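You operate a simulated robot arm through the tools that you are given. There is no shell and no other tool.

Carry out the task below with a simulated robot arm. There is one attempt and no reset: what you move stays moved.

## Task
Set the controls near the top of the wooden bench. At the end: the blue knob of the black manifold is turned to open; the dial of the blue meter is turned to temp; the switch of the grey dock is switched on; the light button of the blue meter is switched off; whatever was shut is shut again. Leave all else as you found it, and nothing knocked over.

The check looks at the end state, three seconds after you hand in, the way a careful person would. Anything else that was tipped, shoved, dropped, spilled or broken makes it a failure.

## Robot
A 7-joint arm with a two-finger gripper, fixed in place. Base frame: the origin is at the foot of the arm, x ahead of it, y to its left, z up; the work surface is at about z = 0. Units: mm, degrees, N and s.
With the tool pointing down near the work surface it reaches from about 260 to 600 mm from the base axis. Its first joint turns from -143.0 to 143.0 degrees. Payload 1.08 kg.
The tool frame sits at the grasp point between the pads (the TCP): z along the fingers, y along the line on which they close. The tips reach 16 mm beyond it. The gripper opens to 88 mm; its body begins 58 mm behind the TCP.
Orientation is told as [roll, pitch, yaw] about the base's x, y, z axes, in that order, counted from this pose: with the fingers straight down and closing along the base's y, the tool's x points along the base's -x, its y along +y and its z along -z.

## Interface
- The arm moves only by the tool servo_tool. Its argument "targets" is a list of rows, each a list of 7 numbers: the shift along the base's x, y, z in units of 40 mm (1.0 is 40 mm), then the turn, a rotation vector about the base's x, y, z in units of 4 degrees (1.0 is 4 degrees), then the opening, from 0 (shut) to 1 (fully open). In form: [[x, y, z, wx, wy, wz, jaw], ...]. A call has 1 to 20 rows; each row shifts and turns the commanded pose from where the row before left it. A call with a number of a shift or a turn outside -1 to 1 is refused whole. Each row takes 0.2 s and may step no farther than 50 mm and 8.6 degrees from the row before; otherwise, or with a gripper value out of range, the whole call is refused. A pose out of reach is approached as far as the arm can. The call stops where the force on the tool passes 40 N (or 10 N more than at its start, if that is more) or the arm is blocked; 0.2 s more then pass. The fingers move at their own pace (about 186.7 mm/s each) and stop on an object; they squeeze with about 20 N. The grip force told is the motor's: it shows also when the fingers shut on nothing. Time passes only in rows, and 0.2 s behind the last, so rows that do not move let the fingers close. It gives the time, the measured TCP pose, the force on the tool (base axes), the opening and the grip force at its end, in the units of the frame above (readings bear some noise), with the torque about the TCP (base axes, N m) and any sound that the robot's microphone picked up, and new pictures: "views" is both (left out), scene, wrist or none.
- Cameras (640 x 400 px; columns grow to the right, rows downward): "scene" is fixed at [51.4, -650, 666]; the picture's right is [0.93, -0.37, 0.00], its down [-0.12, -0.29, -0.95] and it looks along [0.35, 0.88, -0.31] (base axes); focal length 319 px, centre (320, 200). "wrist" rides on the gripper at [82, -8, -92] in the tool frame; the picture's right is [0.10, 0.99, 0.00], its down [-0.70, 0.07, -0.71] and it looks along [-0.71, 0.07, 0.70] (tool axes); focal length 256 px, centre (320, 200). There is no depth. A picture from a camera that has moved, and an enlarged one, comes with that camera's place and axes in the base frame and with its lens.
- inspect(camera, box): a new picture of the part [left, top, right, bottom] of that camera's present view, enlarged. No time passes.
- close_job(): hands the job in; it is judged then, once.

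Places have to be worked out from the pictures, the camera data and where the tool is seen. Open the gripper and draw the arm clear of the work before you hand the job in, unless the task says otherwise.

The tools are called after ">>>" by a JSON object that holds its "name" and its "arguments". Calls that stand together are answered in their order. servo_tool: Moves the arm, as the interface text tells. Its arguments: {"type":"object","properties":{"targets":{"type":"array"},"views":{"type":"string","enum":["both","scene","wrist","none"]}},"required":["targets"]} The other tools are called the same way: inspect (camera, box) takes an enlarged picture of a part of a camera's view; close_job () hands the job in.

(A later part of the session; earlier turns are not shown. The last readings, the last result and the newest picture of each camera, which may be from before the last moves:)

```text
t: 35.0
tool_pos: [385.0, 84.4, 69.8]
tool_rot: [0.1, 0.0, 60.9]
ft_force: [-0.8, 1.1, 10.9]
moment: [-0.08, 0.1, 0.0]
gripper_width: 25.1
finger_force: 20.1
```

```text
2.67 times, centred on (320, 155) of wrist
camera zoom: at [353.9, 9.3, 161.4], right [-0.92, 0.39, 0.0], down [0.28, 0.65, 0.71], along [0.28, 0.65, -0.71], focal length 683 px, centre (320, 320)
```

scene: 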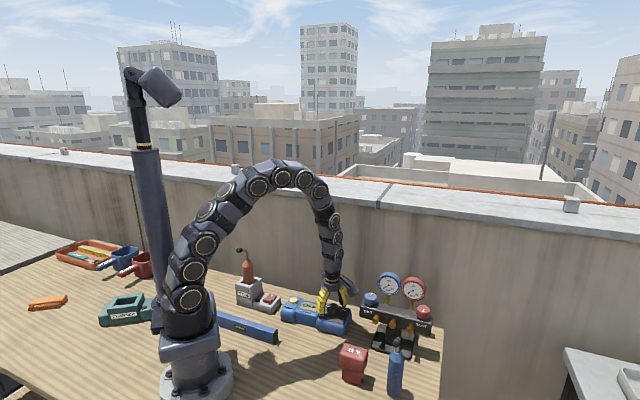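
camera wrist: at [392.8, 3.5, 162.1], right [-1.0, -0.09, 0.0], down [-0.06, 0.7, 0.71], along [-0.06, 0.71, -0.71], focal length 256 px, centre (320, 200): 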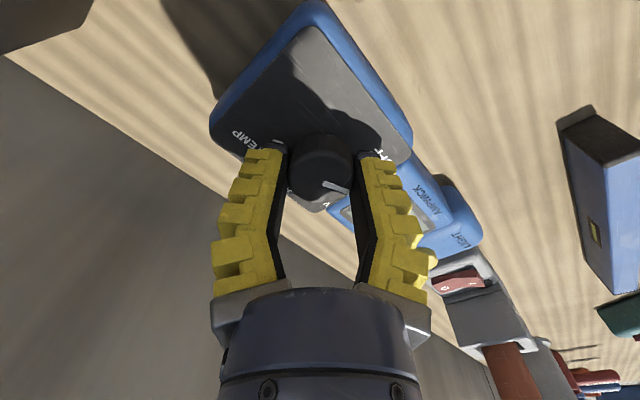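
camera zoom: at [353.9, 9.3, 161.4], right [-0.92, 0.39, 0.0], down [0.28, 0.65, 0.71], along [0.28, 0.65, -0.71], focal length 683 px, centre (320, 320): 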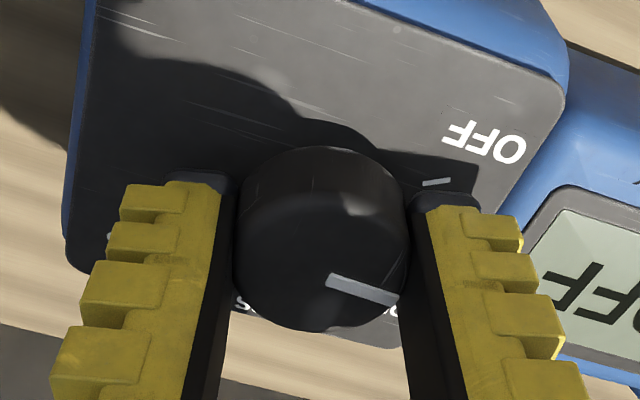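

Going well: 36° turned, side force near zero and the meter unmoved. I continue clockwise by 32°.

>>> {"name": "servo_tool", "arguments": {"targets": [[0, 0, 0, 0, 0, -1, 0], [0, 0, 0, 0, 0, -1, 0], [0, 0, 0, 0, 0, -1, 0], [0, 0, 0, 0, 0, -1, 0], [0, 0, 0, 0, 0, -1, 0], [0, 0, 0, 0, 0, -1, 0], [0, 0, 0, 0, 0, -1, 0], [0, 0, 0, 0, 0, -1, 0]], "views": "none"}}

>>> {"name": "inspect", "arguments": {"camera": "scene", "box": [290, 270, 370, 340]}}

>>> {"name": "inspect", "arguments": {"camera": "wrist", "box": [200, 80, 440, 230]}}

```text
t: 36.8
tool_pos: [386.4, 83.7, 69.0]
tool_rot: [0.1, 0.1, 28.9]
ft_force: [-8.1, -5.3, 14.0]
moment: [-0.07, 0.09, 0.06]
gripper_width: 24.5
finger_force: 20.2
```

```text
5.71 times, centred on (330, 305) of scene
camera zoom: at [51.4, -650.0, 666.0], right [0.93, -0.37, 0.0], down [-0.12, -0.29, -0.95], along [0.35, 0.88, -0.31], focal length 1825 px, centre (263, -400)
```

zoom: 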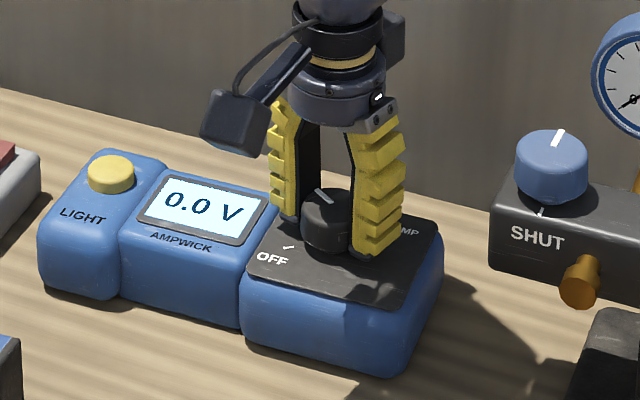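

```text
2.67 times, centred on (320, 155) of wrist
camera zoom: at [319.3, 37.7, 160.9], right [-0.57, 0.82, 0.0], down [0.58, 0.4, 0.71], along [0.58, 0.4, -0.71], focal length 683 px, centre (320, 320)
```

zoom: 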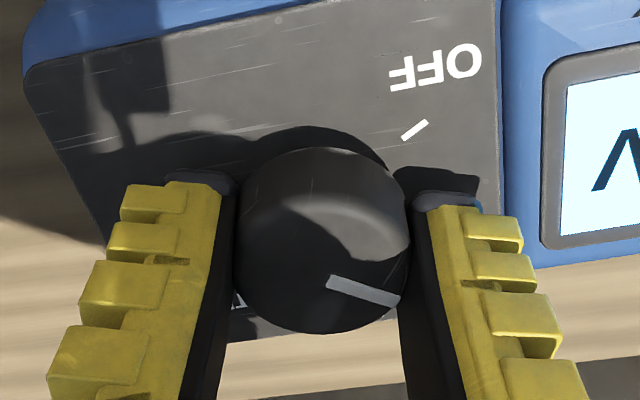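

The display shows "0.0 V" with the backlight on, so the light is indeed on and the dial works. I shift slightly to relieve the side force and continue clockwise.

>>> {"name": "servo_tool", "arguments": {"targets": [[-0.015, -0.01, 0, 0, 0, -1, 0], [0, 0, 0, 0, 0, -1, 0], [0, 0, 0, 0, 0, -1, 0], [0, 0, 0, 0, 0, -1, 0], [0, 0, 0, 0, 0, -1, 0], [0, 0, 0, 0, 0, -1, 0], [0, 0, 0, 0, 0, -1, 0], [0, 0, 0, 0, 0, -1, 0]], "views": "none"}}

>>> {"name": "inspect", "arguments": {"camera": "scene", "box": [290, 270, 370, 340]}}

>>> {"name": "inspect", "arguments": {"camera": "wrist", "box": [200, 80, 440, 230]}}

```text
t: 38.6
tool_pos: [385.2, 83.1, 68.8]
tool_rot: [0.0, 0.0, -3.1]
ft_force: [2.0, -1.0, -0.3]
moment: [-0.02, 0.06, 0.0]
gripper_width: 23.2
finger_force: 19.9
```

```text
5.71 times, centred on (330, 305) of scene
camera zoom: at [51.4, -650.0, 666.0], right [0.93, -0.37, 0.0], down [-0.12, -0.29, -0.95], along [0.35, 0.88, -0.31], focal length 1825 px, centre (263, -400)
```

zoom: 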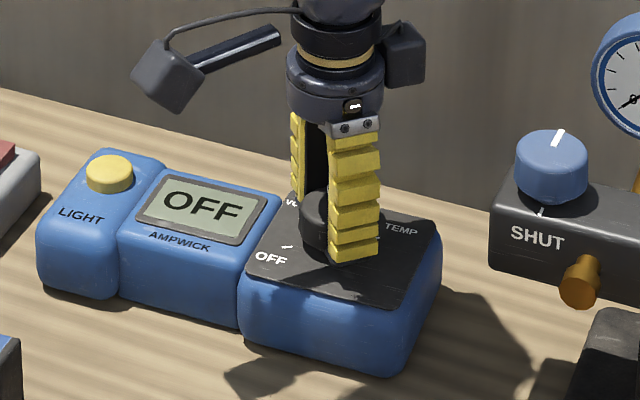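

```text
2.67 times, centred on (320, 155) of wrist
camera zoom: at [303.9, 80.7, 161.3], right [-0.05, 1.0, 0.0], down [0.7, 0.03, 0.71], along [0.71, 0.03, -0.7], focal length 683 px, centre (320, 320)
```

zoom: 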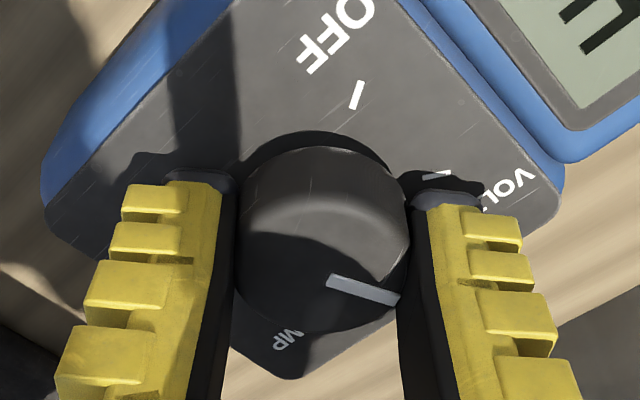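

The display reads OFF between marks (pointer now at 100°, between VOLTS and AMPS). The downward press faded, so I press 1 mm down and continue clockwise.

>>> {"name": "servo_tool", "arguments": {"targets": [[0, 0, -0.025, 0, 0, 0, 0], [0, 0, 0, 0, 0, -1, 0], [0, 0, 0, 0, 0, -1, 0], [0, 0, 0, 0, 0, -1, 0], [0, 0, 0, 0, 0, -1, 0]], "views": "none"}}

>>> {"name": "inspect", "arguments": {"camera": "scene", "box": [290, 270, 370, 340]}}

>>> {"name": "inspect", "arguments": {"camera": "wrist", "box": [200, 80, 440, 230]}}

```text
t: 39.8
tool_pos: [384.9, 84.2, 69.8]
tool_rot: [0.0, 0.1, -19.1]
ft_force: [-1.5, 1.2, 11.1]
moment: [-0.06, -0.06, 0.02]
gripper_width: 23.6
finger_force: 20.4
```

```text
5.71 times, centred on (330, 305) of scene
camera zoom: at [51.4, -650.0, 666.0], right [0.93, -0.37, 0.0], down [-0.12, -0.29, -0.95], along [0.35, 0.88, -0.31], focal length 1825 px, centre (263, -400)
```

zoom: 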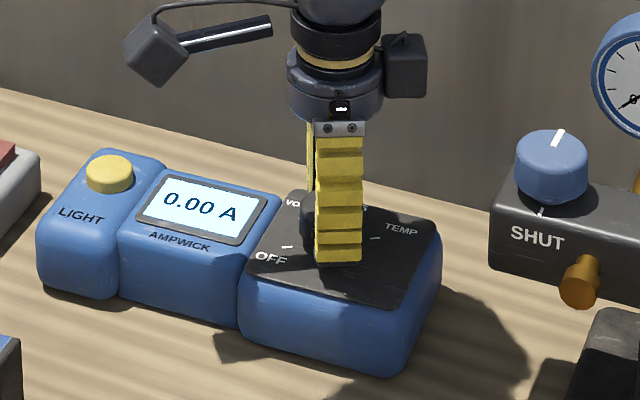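

```text
2.67 times, centred on (320, 155) of wrist
camera zoom: at [305.8, 103.3, 160.9], right [0.23, 0.97, 0.0], down [0.69, -0.16, 0.71], along [0.69, -0.16, -0.7], focal length 683 px, centre (320, 320)
```

zoom: 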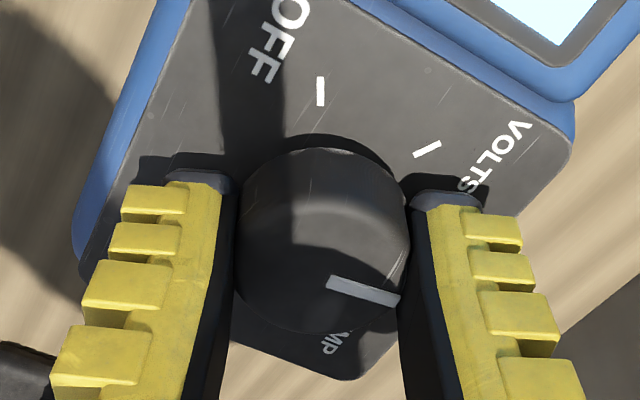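

Now the display shows "0.00 A" at 116°, meter still in place. I continue clockwise toward TEMP.

>>> {"name": "servo_tool", "arguments": {"targets": [[0, 0, 0, 0, 0, -1, 0], [0, 0, 0, 0, 0, -1, 0], [0, 0, 0, 0, 0, -1, 0], [0, 0, 0, 0, 0, -1, 0], [0, 0, 0, 0, 0, -1, 0], [0, 0, 0, 0, 0, -1, 0], [0, 0, 0, 0, 0, -1, 0]], "views": "none"}}

>>> {"name": "inspect", "arguments": {"camera": "scene", "box": [290, 270, 370, 340]}}

>>> {"name": "inspect", "arguments": {"camera": "wrist", "box": [200, 80, 440, 230]}}

```text
t: 41.4
tool_pos: [387.1, 84.3, 68.6]
tool_rot: [0.1, 0.0, -47.1]
ft_force: [-4.0, -1.7, 9.6]
moment: [-0.03, 0.06, 0.03]
gripper_width: 24.1
finger_force: 20.0
```

```text
5.71 times, centred on (330, 305) of scene
camera zoom: at [51.4, -650.0, 666.0], right [0.93, -0.37, 0.0], down [-0.12, -0.29, -0.95], along [0.35, 0.88, -0.31], focal length 1825 px, centre (263, -400)
```

zoom: 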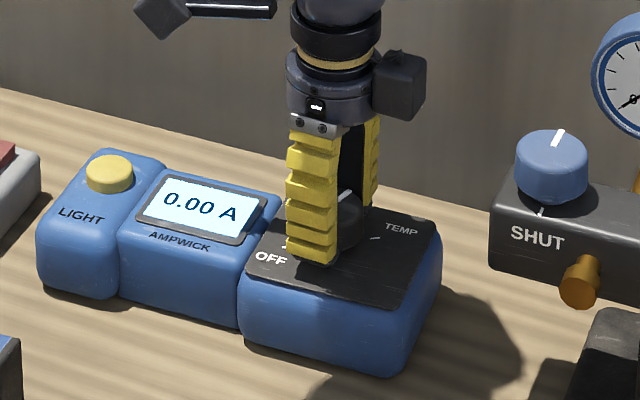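

```text
2.67 times, centred on (320, 155) of wrist
camera zoom: at [323.9, 138.6, 160.7], right [0.66, 0.75, 0.0], down [0.53, -0.46, 0.71], along [0.53, -0.47, -0.7], focal length 683 px, centre (320, 320)
```

zoom: 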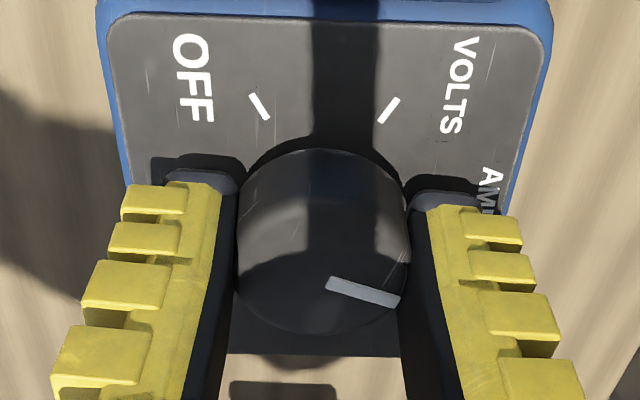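

At 144° all fine. I continue 32° more toward TEMP and check.

>>> {"name": "servo_tool", "arguments": {"targets": [[-0.005, -0.003, 0, 0, 0, -1, 0], [0, 0, 0, 0, 0, -1, 0], [0, 0, 0, 0, 0, -1, 0], [0, 0, 0, 0, 0, -1, 0], [0, 0, 0, 0, 0, -1, 0], [0, 0, 0, 0, 0, -1, 0], [0, 0, 0, 0, 0, -1, 0]], "views": "none"}}

>>> {"name": "inspect", "arguments": {"camera": "scene", "box": [290, 270, 370, 340]}}

>>> {"name": "inspect", "arguments": {"camera": "wrist", "box": [200, 80, 440, 230]}}

```text
t: 43.0
tool_pos: [384.2, 83.4, 69.3]
tool_rot: [0.1, 0.0, -75.2]
ft_force: [-4.2, -1.5, 5.6]
moment: [0.06, 0.07, 0.0]
gripper_width: 24.5
finger_force: 20.3
```

```text
5.71 times, centred on (330, 305) of scene
camera zoom: at [51.4, -650.0, 666.0], right [0.93, -0.37, 0.0], down [-0.12, -0.29, -0.95], along [0.35, 0.88, -0.31], focal length 1825 px, centre (263, -400)
```

zoom: 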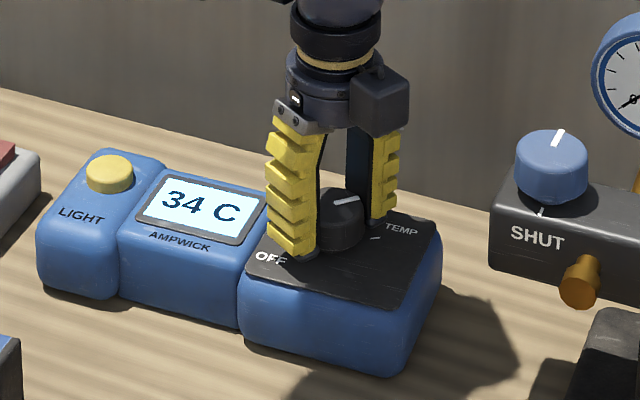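

```text
2.67 times, centred on (320, 155) of wrist
camera zoom: at [356.5, 161.3, 160.5], right [0.94, 0.35, 0.0], down [0.25, -0.66, 0.71], along [0.25, -0.66, -0.71], focal length 683 px, centre (320, 320)
```

zoom: 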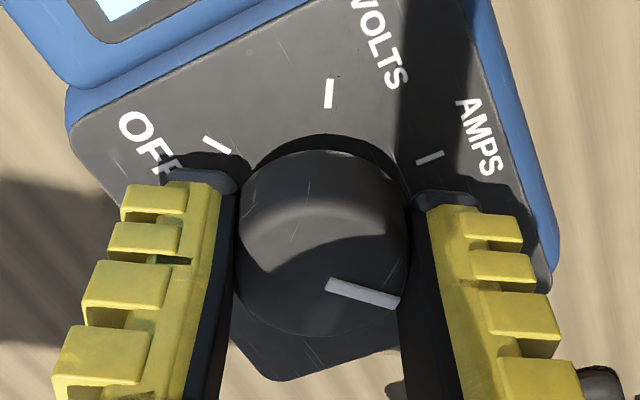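

The display reads "34 C" at 172°, i.e. TEMP. I turn the last 6° to centre the pointer on the TEMP mark.

>>> {"name": "servo_tool", "arguments": {"targets": [[0, 0, 0, 0, 0, -0.75, 0], [0, 0, 0, 0, 0, -0.75, 0]], "views": "none"}}

>>> {"name": "inspect", "arguments": {"camera": "scene", "box": [290, 270, 370, 340]}}

>>> {"name": "inspect", "arguments": {"camera": "wrist", "box": [200, 80, 440, 230]}}

```text
t: 43.6
tool_pos: [384.1, 84.5, 68.8]
tool_rot: [0.0, -0.1, -81.2]
ft_force: [-7.0, 0.1, 7.2]
moment: [0.03, 0.08, 0.01]
gripper_width: 24.2
finger_force: 20.4
```

```text
5.71 times, centred on (330, 305) of scene
camera zoom: at [51.4, -650.0, 666.0], right [0.93, -0.37, 0.0], down [-0.12, -0.29, -0.95], along [0.35, 0.88, -0.31], focal length 1825 px, centre (263, -400)
```

zoom: 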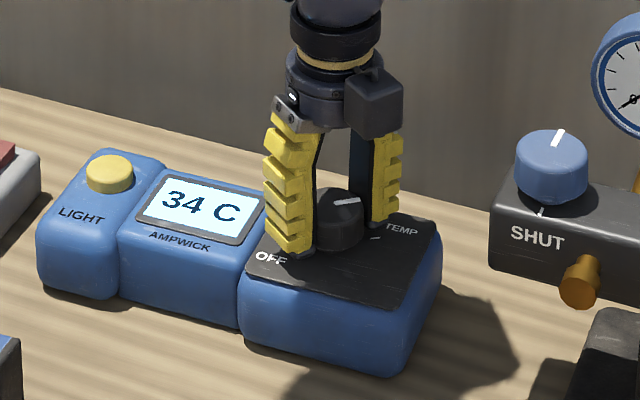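

```text
2.67 times, centred on (320, 155) of wrist
camera zoom: at [364.6, 163.9, 160.4], right [0.97, 0.26, 0.0], down [0.18, -0.68, 0.71], along [0.18, -0.69, -0.71], focal length 683 px, centre (320, 320)
```

zoom: 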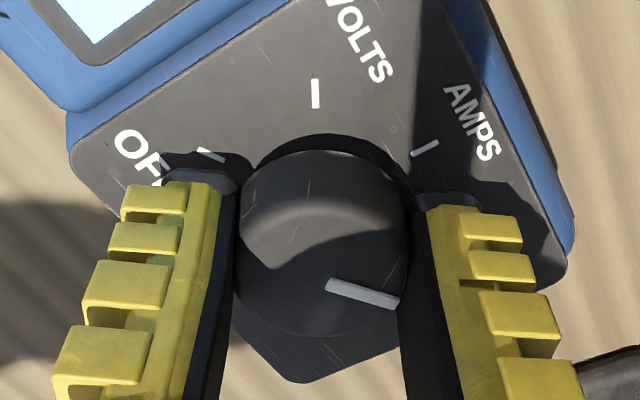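

TEMP is set with the pointer on the mark ("34 C" shown). I release the dial and lift straight up to z≈150.

>>> {"name": "servo_tool", "arguments": {"targets": [[0, 0, 0, 0, 0, 0, 0.6], [0, 0, 0, 0, 0, 0, 0.6], [0, 0, 0.3, 0, 0, 0, 0.6], [0, 0, 0.8, 0, 0, 0, 0.6], [0, 0, 0.9, 0, 0, 0, 0.6]], "views": "both"}}

>>> {"name": "inspect", "arguments": {"camera": "scene", "box": [290, 270, 370, 340]}}

>>> {"name": "inspect", "arguments": {"camera": "wrist", "box": [160, 50, 480, 250]}}

```text
t: 44.8
tool_pos: [386.9, 85.8, 149.2]
tool_rot: [0.1, 0.0, -81.0]
ft_force: [-0.6, 0.7, -0.2]
moment: [0.01, -0.01, -0.01]
gripper_width: 57.3
finger_force: 3.2
camera wrist: at [366.2, 165.4, 241.3], right [0.97, 0.26, 0.0], down [0.18, -0.68, 0.71], along [0.18, -0.69, -0.7], focal length 256 px, centre (320, 200)
```

scene: 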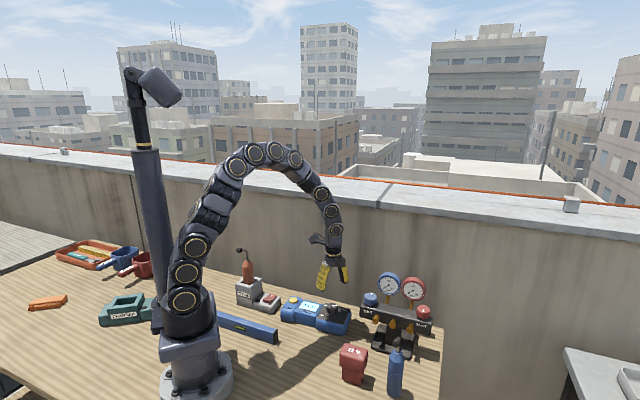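
wrist: 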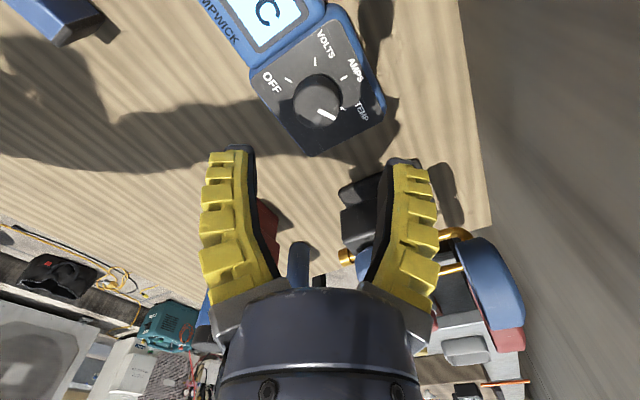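

```text
5.71 times, centred on (330, 305) of scene
camera zoom: at [51.4, -650.0, 666.0], right [0.93, -0.37, 0.0], down [-0.12, -0.29, -0.95], along [0.35, 0.88, -0.31], focal length 1825 px, centre (263, -400)
```

zoom: 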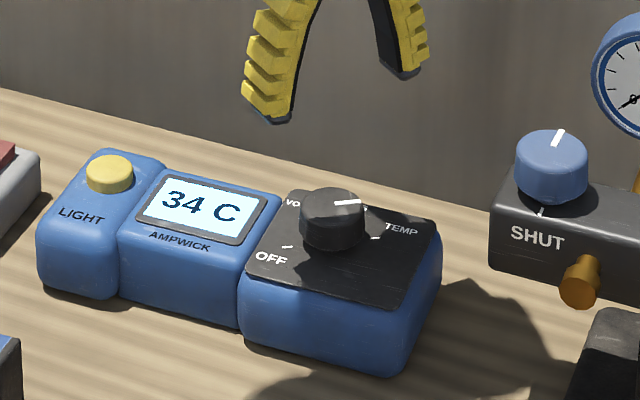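

```text
2.00 times, centred on (320, 150) of wrist
camera zoom: at [366.2, 165.4, 241.3], right [0.97, 0.26, 0.0], down [0.18, -0.68, 0.71], along [0.18, -0.69, -0.7], focal length 512 px, centre (320, 300)
```

zoom: 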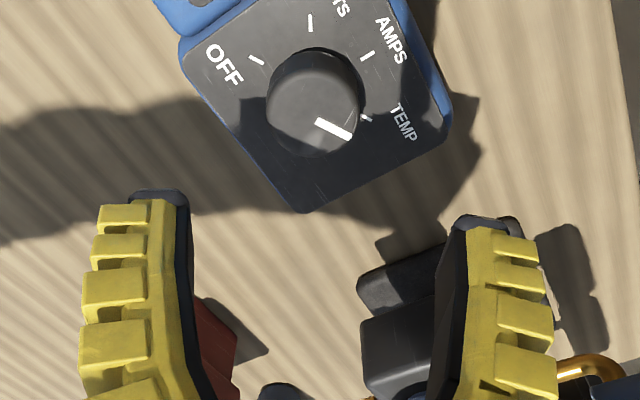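

The dial stands at TEMP and the meter is within about 1–2 mm of its place. Now the light button: I swing back to yaw ≈0 while moving above the button at about (293, 186), shutting the fingers to use their tips as a pusher.

>>> {"name": "servo_tool", "arguments": {"targets": [[-0.115, 0.125, 0, 0, 0, 1, 0.3], [-0.115, 0.125, 0, 0, 0, 1, 0], [-0.115, 0.125, 0, 0, 0, 1, 0], [-0.115, 0.125, 0, 0, 0, 1, 0], [-0.115, 0.125, 0, 0, 0, 1, 0], [-0.115, 0.125, 0, 0, 0, 1, 0], [-0.115, 0.125, 0, 0, 0, 1, 0], [-0.115, 0.125, 0, 0, 0, 1, 0], [-0.115, 0.125, 0, 0, 0, 1, 0], [-0.115, 0.125, 0, 0, 0, 1, 0], [-0.115, 0.125, 0, 0, 0, 1, 0], [-0.115, 0.125, 0, 0, 0, 1, 0], [-0.115, 0.125, 0, 0, 0, 1, 0], [-0.115, 0.125, 0, 0, 0, 1, 0], [-0.115, 0.125, 0, 0, 0, 1, 0], [-0.115, 0.125, -0.1, 0, 0, 1, 0], [-0.115, 0.125, -0.1, 0, 0, 1, 0], [-0.115, 0.125, -0.1, 0, 0, 1, 0], [-0.115, 0.125, -0.1, 0, 0, 1, 0], [-0.115, 0.125, -0.1, 0, 0, 1, 0]], "views": "both"}}

>>> {"name": "inspect", "arguments": {"camera": "wrist", "box": [160, 50, 480, 250]}}

>>> {"name": "inspect", "arguments": {"camera": "scene", "box": [230, 240, 350, 340]}}

```text
t: 49.0
tool_pos: [293.3, 184.6, 128.8]
tool_rot: [0.0, 0.1, -0.9]
ft_force: [0.1, -1.0, -0.8]
moment: [0.0, -0.01, 0.02]
gripper_width: 0.1
finger_force: 20.2
camera wrist: at [211.7, 178.2, 220.7], right [-0.09, 1.0, 0.0], down [0.7, 0.06, 0.71], along [0.71, 0.06, -0.7], focal length 256 px, centre (320, 200)
```

scene: 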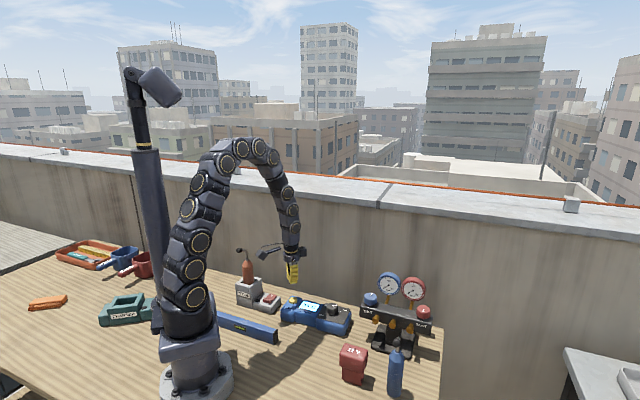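
wrist: 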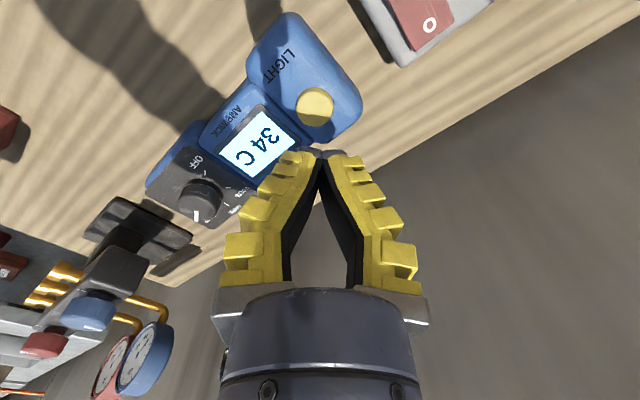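

```text
2.00 times, centred on (320, 150) of wrist
camera zoom: at [211.7, 178.2, 220.7], right [-0.09, 1.0, 0.0], down [0.7, 0.06, 0.71], along [0.71, 0.06, -0.7], focal length 512 px, centre (320, 300)
```

zoom: 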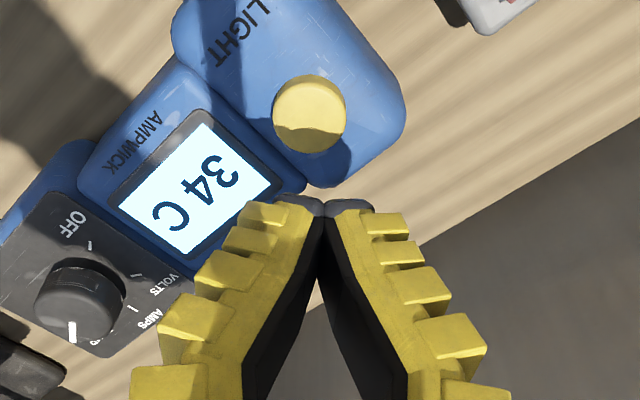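

```text
4.00 times, centred on (290, 290) of scene
camera zoom: at [51.4, -650.0, 666.0], right [0.93, -0.37, 0.0], down [-0.12, -0.29, -0.95], along [0.35, 0.88, -0.31], focal length 1278 px, centre (440, -160)
```

zoom: 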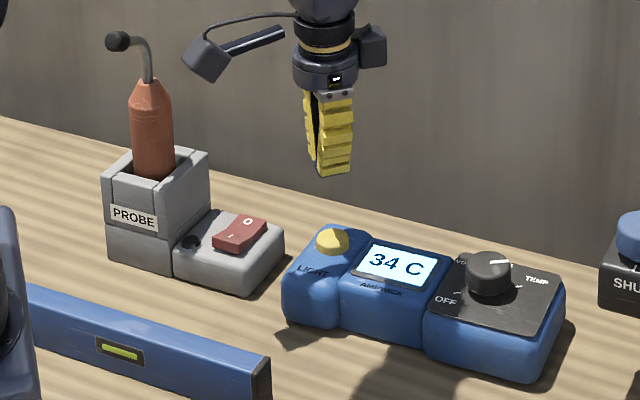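

The button is about 26 mm wide, centred near (294, 182, 48). I shift 3 mm in y and descend to TCP z≈72, so the tips hover some mm above it.

>>> {"name": "servo_tool", "arguments": {"targets": [[0.01, -0.07, -0.5, 0, 0, 0, 0], [0, 0, -0.5, 0, 0, 0, 0], [0, 0, -0.4, 0, 0, 0, 0], [0, 0, 0, 0, 0, 0, 0]], "views": "both"}}

>>> {"name": "inspect", "arguments": {"camera": "wrist", "box": [200, 80, 440, 230]}}

>>> {"name": "inspect", "arguments": {"camera": "scene", "box": [260, 260, 350, 340]}}

```text
t: 50.0
tool_pos: [292.6, 180.2, 72.6]
tool_rot: [0.0, 0.0, -1.0]
ft_force: [-0.3, 0.4, 0.1]
moment: [0.02, 0.0, 0.01]
gripper_width: 0.0
finger_force: 19.4
camera wrist: at [211.7, 174.1, 164.3], right [-0.09, 1.0, 0.0], down [0.7, 0.06, 0.71], along [0.71, 0.06, -0.7], focal length 256 px, centre (320, 200)
```

scene: 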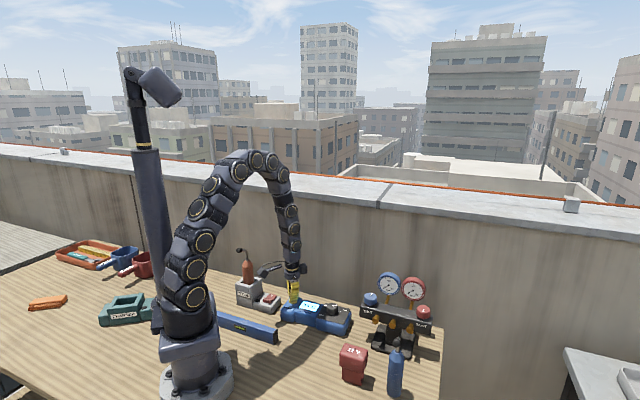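
wrist: 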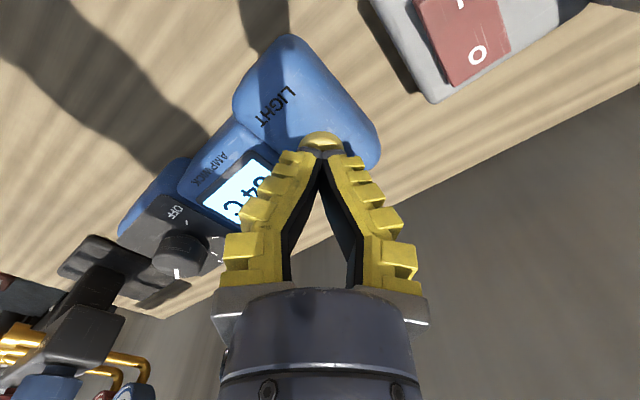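

```text
2.67 times, centred on (320, 155) of wrist
camera zoom: at [211.7, 174.1, 164.3], right [-0.09, 1.0, 0.0], down [0.7, 0.06, 0.71], along [0.71, 0.06, -0.7], focal length 683 px, centre (320, 320)
```

zoom: 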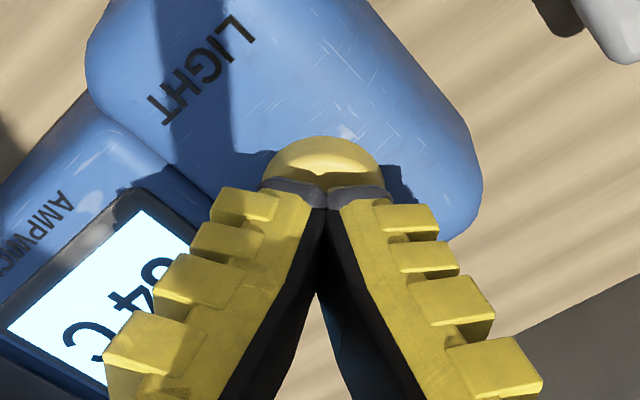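

```text
5.00 times, centred on (305, 300) of scene
camera zoom: at [51.4, -650.0, 666.0], right [0.93, -0.37, 0.0], down [-0.12, -0.29, -0.95], along [0.35, 0.88, -0.31], focal length 1597 px, centre (395, -300)
```

zoom: 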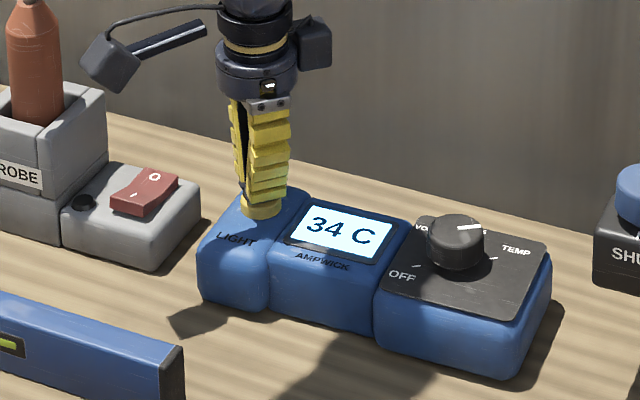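

The tips are over the button. I press down in 2 mm steps and watch force, sound and the display.

>>> {"name": "servo_tool", "arguments": {"targets": [[0, 0, -0.05, 0, 0, 0, 0], [0, 0, -0.05, 0, 0, 0, 0], [0, 0, -0.05, 0, 0, 0, 0], [0, 0, -0.05, 0, 0, 0, 0]], "views": "none"}}

>>> {"name": "inspect", "arguments": {"camera": "scene", "box": [260, 260, 350, 340]}}

```text
t: 51.0
tool_pos: [293.6, 180.9, 65.6]
tool_rot: [0.0, 0.0, -1.0]
ft_force: [0.6, -1.0, 1.9]
moment: [-0.03, 0.0, 0.05]
gripper_width: 5.7
finger_force: 19.3
heard: click
```

```text
5.00 times, centred on (305, 300) of scene
camera zoom: at [51.4, -650.0, 666.0], right [0.93, -0.37, 0.0], down [-0.12, -0.29, -0.95], along [0.35, 0.88, -0.31], focal length 1597 px, centre (395, -300)
```

zoom: 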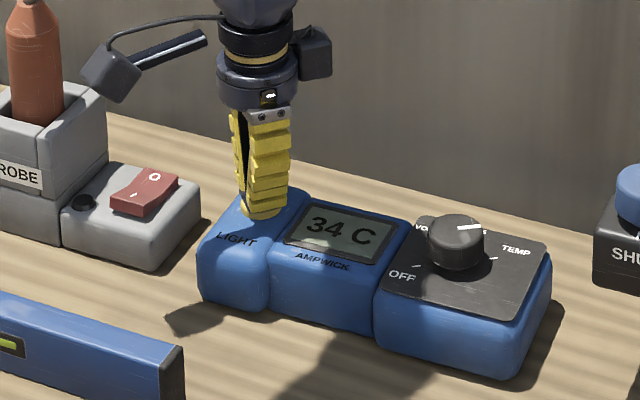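

A click was heard and the backlight went off while "34 C" stays. I lift straight up and confirm.

>>> {"name": "servo_tool", "arguments": {"targets": [[0, 0, 0.3, 0, 0, 0, 0], [0, 0, 0.9, 0, 0, 0, 0], [0, 0, 0.9, 0, 0, 0, 0]], "views": "both"}}

>>> {"name": "inspect", "arguments": {"camera": "scene", "box": [230, 250, 350, 340]}}

>>> {"name": "inspect", "arguments": {"camera": "wrist", "box": [160, 0, 520, 220]}}

```text
t: 51.8
tool_pos: [292.9, 180.1, 149.2]
tool_rot: [-0.1, 0.0, -1.1]
ft_force: [-0.4, 0.4, -0.5]
moment: [0.0, 0.01, 0.02]
gripper_width: 0.0
finger_force: 19.8
camera wrist: at [211.8, 174.5, 241.0], right [-0.09, 1.0, 0.0], down [0.7, 0.06, 0.71], along [0.71, 0.06, -0.71], focal length 256 px, centre (320, 200)
```

scene: 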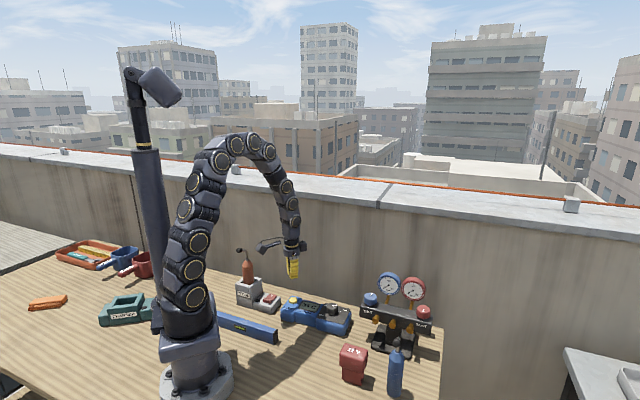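
wrist: 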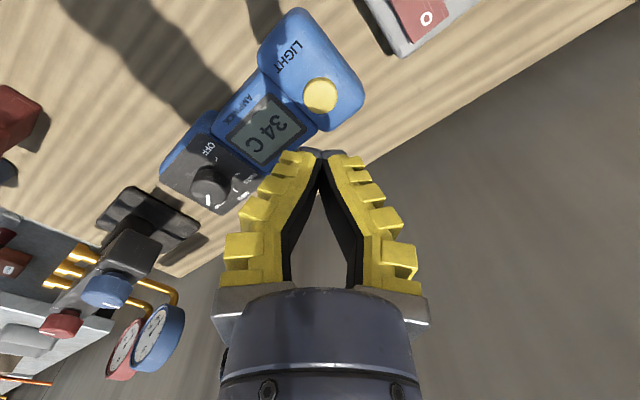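

```text
4.44 times, centred on (290, 295) of scene
camera zoom: at [51.4, -650.0, 666.0], right [0.93, -0.37, 0.0], down [-0.12, -0.29, -0.95], along [0.35, 0.88, -0.31], focal length 1420 px, centre (453, -222)
```

zoom: 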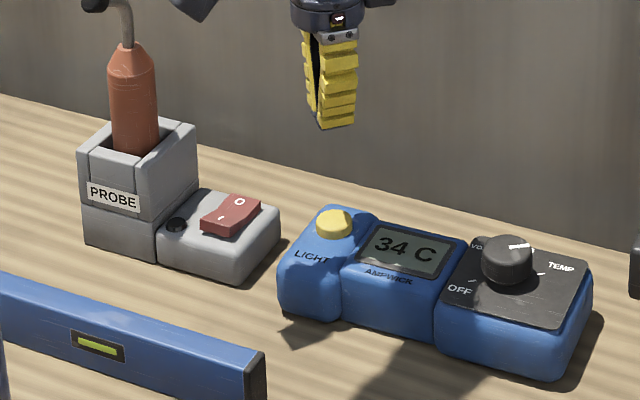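

```text
1.78 times, centred on (340, 110) of wrist
camera zoom: at [211.8, 174.5, 241.0], right [-0.09, 1.0, 0.0], down [0.7, 0.06, 0.71], along [0.71, 0.06, -0.71], focal length 455 px, centre (284, 360)
```

zoom: 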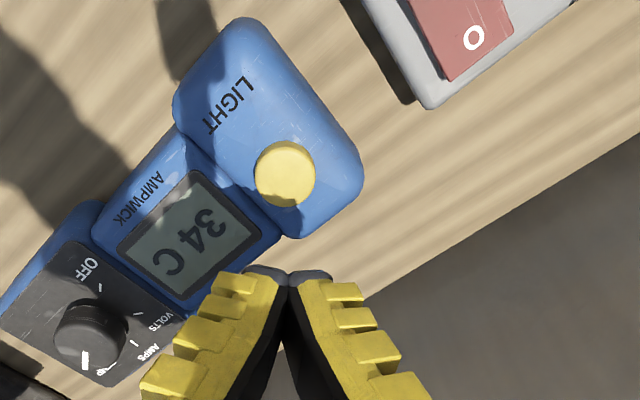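

Light is off and "34 C" remains. Now the dock's rocker: its "I" end lies near (219, 227, 40), raised. I move above it with yaw ≈45° so the camera stays on the arm's side, away from the probe.

>>> {"name": "servo_tool", "arguments": {"targets": [[-0.16, 0.092, 0, 0, 0, 1, 0], [-0.16, 0.092, 0, 0, 0, 1, 0], [-0.16, 0.092, 0, 0, 0, 1, 0], [-0.16, 0.092, 0, 0, 0, 1, 0], [-0.16, 0.092, 0, 0, 0, 1, 0], [-0.16, 0.092, 0, 0, 0, 1, 0], [-0.16, 0.092, -0.1, 0, 0, 1, 0], [-0.16, 0.092, -0.2, 0, 0, 1, 0], [-0.16, 0.092, -0.2, 0, 0, 1, 0], [-0.16, 0.092, -0.2, 0, 0, 1, 0], [-0.16, 0.092, -0.2, 0, 0, 1, 0], [-0.16, 0.092, -0.2, 0, 0, 1, 0]], "views": "both"}}

>>> {"name": "inspect", "arguments": {"camera": "scene", "box": [220, 240, 300, 320]}}

>>> {"name": "inspect", "arguments": {"camera": "wrist", "box": [160, 0, 480, 220]}}

```text
t: 54.4
tool_pos: [216.2, 224.2, 102.7]
tool_rot: [0.1, 0.0, 47.1]
ft_force: [-0.3, -1.1, 0.3]
moment: [0.0, 0.02, -0.02]
gripper_width: 0.1
finger_force: 20.1
camera wrist: at [167.1, 159.9, 195.8], right [-0.8, 0.6, 0.0], down [0.43, 0.56, 0.71], along [0.43, 0.57, -0.71], focal length 256 px, centre (320, 200)
```

scene: 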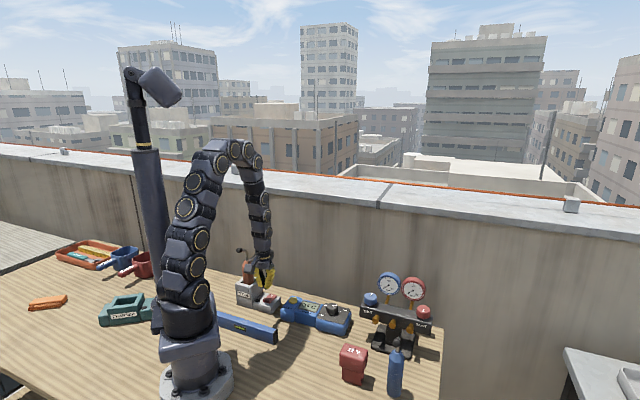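
wrist: 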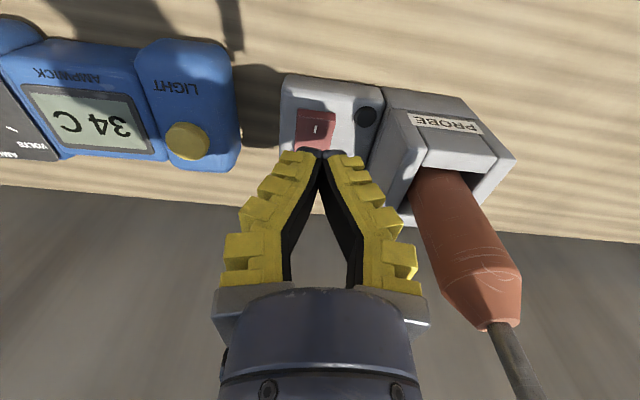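

```text
5.00 times, centred on (260, 280) of scene
camera zoom: at [51.4, -650.0, 666.0], right [0.93, -0.37, 0.0], down [-0.12, -0.29, -0.95], along [0.35, 0.88, -0.31], focal length 1597 px, centre (620, -200)
```

zoom: 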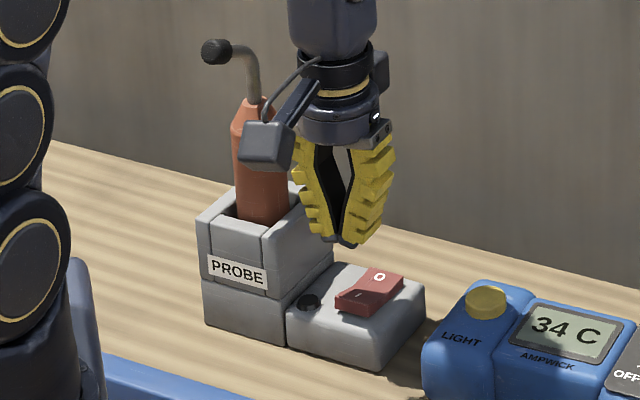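

```text
1.82 times, centred on (320, 110) of wrist
camera zoom: at [167.1, 159.9, 195.8], right [-0.8, 0.6, 0.0], down [0.43, 0.56, 0.71], along [0.43, 0.57, -0.71], focal length 465 px, centre (320, 364)
```

zoom: 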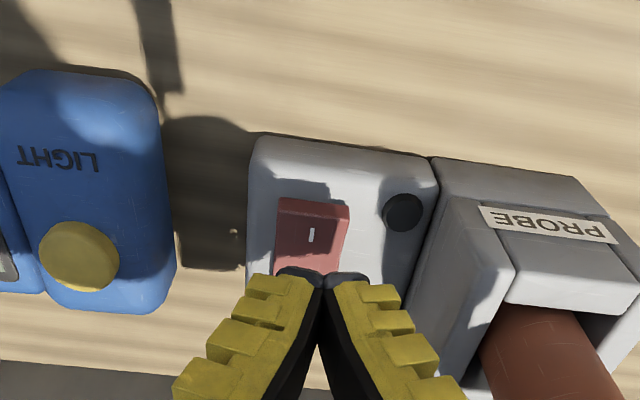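

From this view the "I" mark is at about (222, 228) with the rocker's front edge some 12 mm before it. I centre 3–4 mm on the outer side of "I" at (219.5, 225.5) and descend to z≈66.

>>> {"name": "servo_tool", "arguments": {"targets": [[0.08, 0.035, -0.3, 0, 0, 0, 0], [0, 0, -0.4, 0, 0, 0, 0], [0, 0, -0.2, 0, 0, 0, 0], [0, 0, 0, 0, 0, 0, 0]], "views": "both"}}

>>> {"name": "inspect", "arguments": {"camera": "scene", "box": [235, 265, 295, 320]}}

>>> {"name": "inspect", "arguments": {"camera": "wrist", "box": [220, 60, 420, 210]}}

```text
t: 55.4
tool_pos: [219.5, 226.5, 67.5]
tool_rot: [0.0, 0.0, 47.0]
ft_force: [0.3, -0.1, 0.4]
moment: [-0.01, 0.0, 0.04]
gripper_width: 0.0
finger_force: 19.7
camera wrist: at [171.1, 161.2, 160.0], right [-0.8, 0.6, 0.0], down [0.43, 0.56, 0.71], along [0.43, 0.57, -0.7], focal length 256 px, centre (320, 200)
```

scene: 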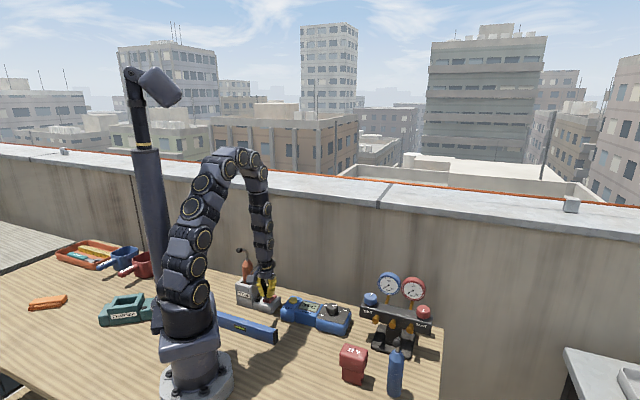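
wrist: 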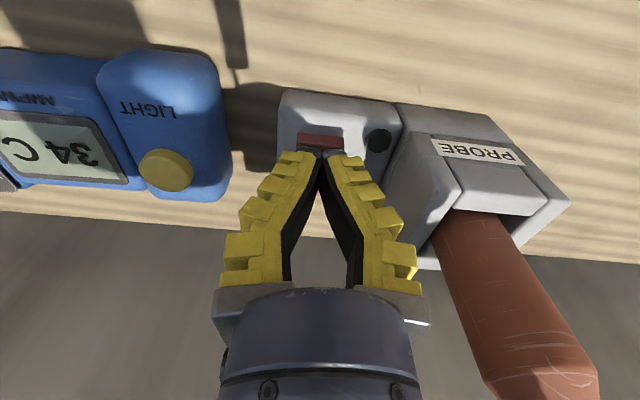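

```text
7.27 times, centred on (265, 292) of scene
camera zoom: at [51.4, -650.0, 666.0], right [0.93, -0.37, 0.0], down [-0.12, -0.29, -0.95], along [0.35, 0.88, -0.31], focal length 2323 px, centre (720, -473)
```

zoom: 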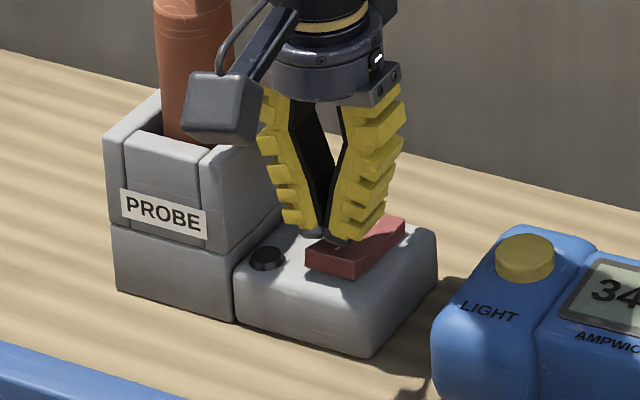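

```text
2.67 times, centred on (320, 135) of wrist
camera zoom: at [171.1, 161.2, 160.0], right [-0.8, 0.6, 0.0], down [0.43, 0.56, 0.71], along [0.43, 0.57, -0.7], focal length 683 px, centre (320, 373)
```

zoom: 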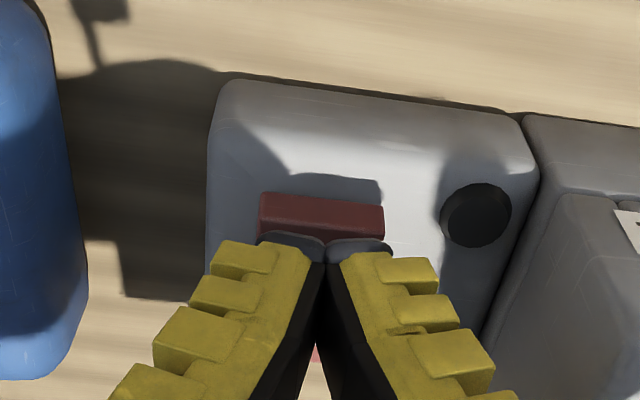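

The tips hover over the rocker's "I" end, laterally centred. I press straight down in 2 mm steps.

>>> {"name": "servo_tool", "arguments": {"targets": [[0, 0, -0.05, 0, 0, 0, 0], [0, 0, -0.05, 0, 0, 0, 0], [0, 0, -0.05, 0, 0, 0, 0]], "views": "none"}}

>>> {"name": "inspect", "arguments": {"camera": "scene", "box": [235, 265, 295, 320]}}

>>> {"name": "inspect", "arguments": {"camera": "wrist", "box": [220, 60, 420, 210]}}

```text
t: 56.2
tool_pos: [220.5, 227.3, 62.3]
tool_rot: [0.0, 0.0, 47.0]
ft_force: [-0.5, 0.1, -1.0]
moment: [0.0, 0.0, -0.01]
gripper_width: 0.2
finger_force: 20.1
```

```text
7.27 times, centred on (265, 292) of scene
camera zoom: at [51.4, -650.0, 666.0], right [0.93, -0.37, 0.0], down [-0.12, -0.29, -0.95], along [0.35, 0.88, -0.31], focal length 2323 px, centre (720, -473)
```

zoom: 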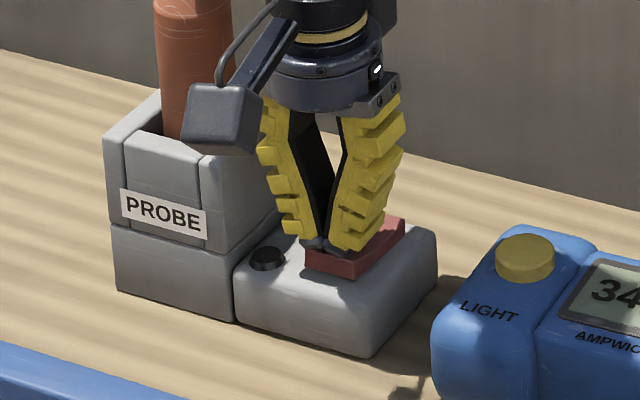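

```text
2.67 times, centred on (320, 135) of wrist
camera zoom: at [170.9, 162.3, 154.2], right [-0.8, 0.6, 0.0], down [0.43, 0.56, 0.71], along [0.43, 0.57, -0.71], focal length 683 px, centre (320, 373)
```

zoom: 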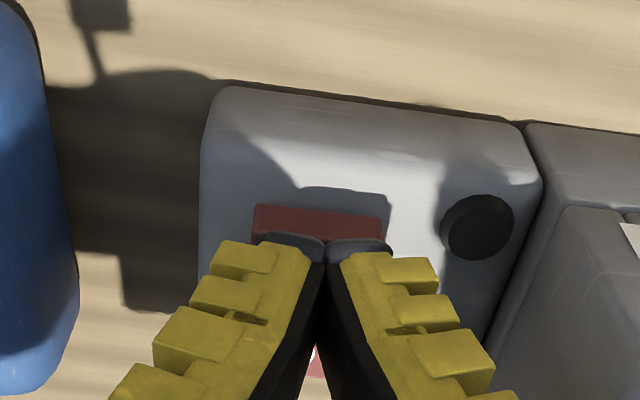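

No contact yet at z≈62. I continue down in 1.5–2 mm steps.

>>> {"name": "servo_tool", "arguments": {"targets": [[0, 0, -0.05, 0, 0, 0, 0], [0, 0, -0.04, 0, 0, 0, 0], [0, 0, -0.04, 0, 0, 0, 0]], "views": "none"}}

>>> {"name": "inspect", "arguments": {"camera": "scene", "box": [235, 265, 295, 320]}}

>>> {"name": "inspect", "arguments": {"camera": "wrist", "box": [220, 60, 420, 210]}}

```text
t: 57.0
tool_pos: [219.0, 228.2, 56.8]
tool_rot: [0.1, 0.0, 47.1]
ft_force: [-1.0, 0.1, 0.7]
moment: [-0.02, 0.02, -0.02]
gripper_width: 6.1
finger_force: 19.9
```

```text
7.27 times, centred on (265, 292) of scene
camera zoom: at [51.4, -650.0, 666.0], right [0.93, -0.37, 0.0], down [-0.12, -0.29, -0.95], along [0.35, 0.88, -0.31], focal length 2323 px, centre (720, -473)
```

zoom: 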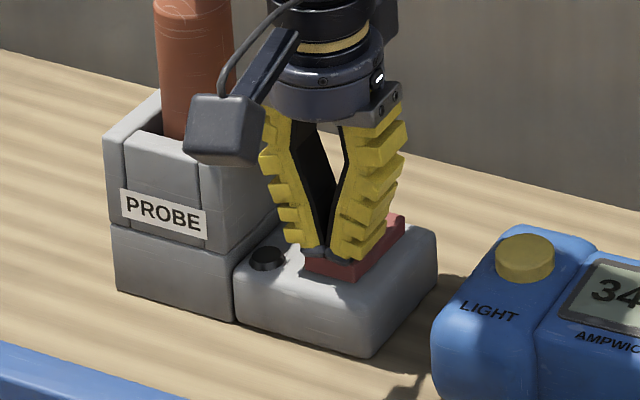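

```text
2.67 times, centred on (320, 135) of wrist
camera zoom: at [171.5, 162.6, 149.2], right [-0.8, 0.6, 0.0], down [0.43, 0.56, 0.71], along [0.43, 0.57, -0.7], focal length 683 px, centre (320, 373)
```

zoom: 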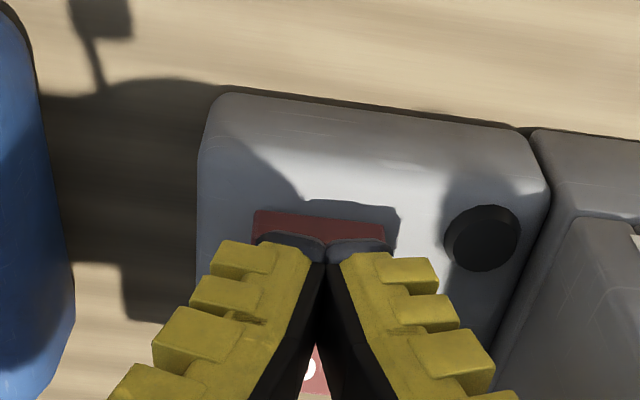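

The tips are touching (they spread slightly) but no click yet. I press on in 1.5 mm steps.

>>> {"name": "servo_tool", "arguments": {"targets": [[0, 0, -0.04, 0, 0, 0, 0], [0, 0, -0.04, 0, 0, 0, 0]], "views": "none"}}

>>> {"name": "inspect", "arguments": {"camera": "scene", "box": [235, 265, 295, 320]}}

>>> {"name": "inspect", "arguments": {"camera": "wrist", "box": [220, 60, 420, 210]}}

```text
t: 57.6
tool_pos: [220.1, 226.7, 55.0]
tool_rot: [0.0, -0.2, 46.9]
ft_force: [-0.4, -1.9, 13.8]
moment: [0.05, -0.02, -0.05]
gripper_width: 6.1
finger_force: 20.4
```

```text
7.27 times, centred on (265, 292) of scene
camera zoom: at [51.4, -650.0, 666.0], right [0.93, -0.37, 0.0], down [-0.12, -0.29, -0.95], along [0.35, 0.88, -0.31], focal length 2323 px, centre (720, -473)
```

zoom: 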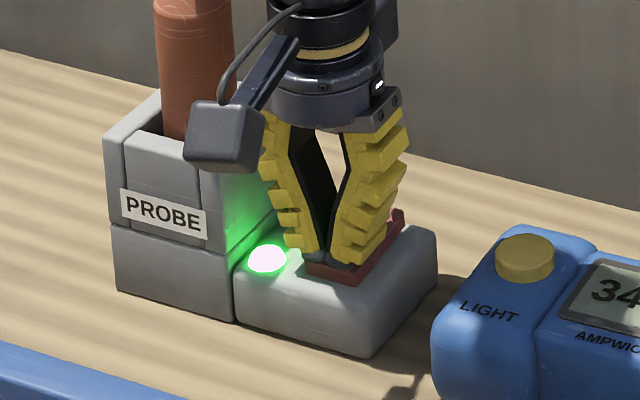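

```text
2.67 times, centred on (320, 135) of wrist
camera zoom: at [171.2, 162.4, 146.3], right [-0.8, 0.6, 0.0], down [0.42, 0.56, 0.71], along [0.43, 0.57, -0.7], focal length 683 px, centre (320, 373)
```

zoom: 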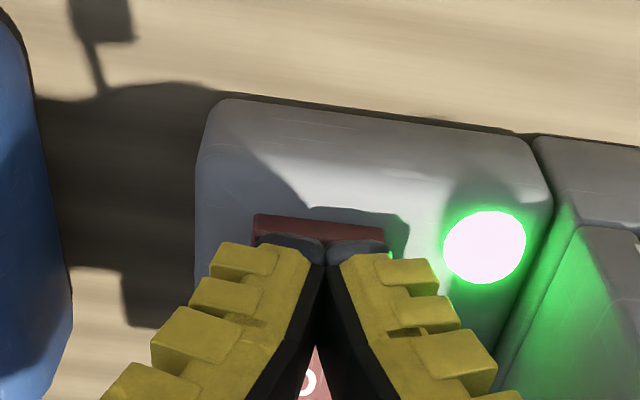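

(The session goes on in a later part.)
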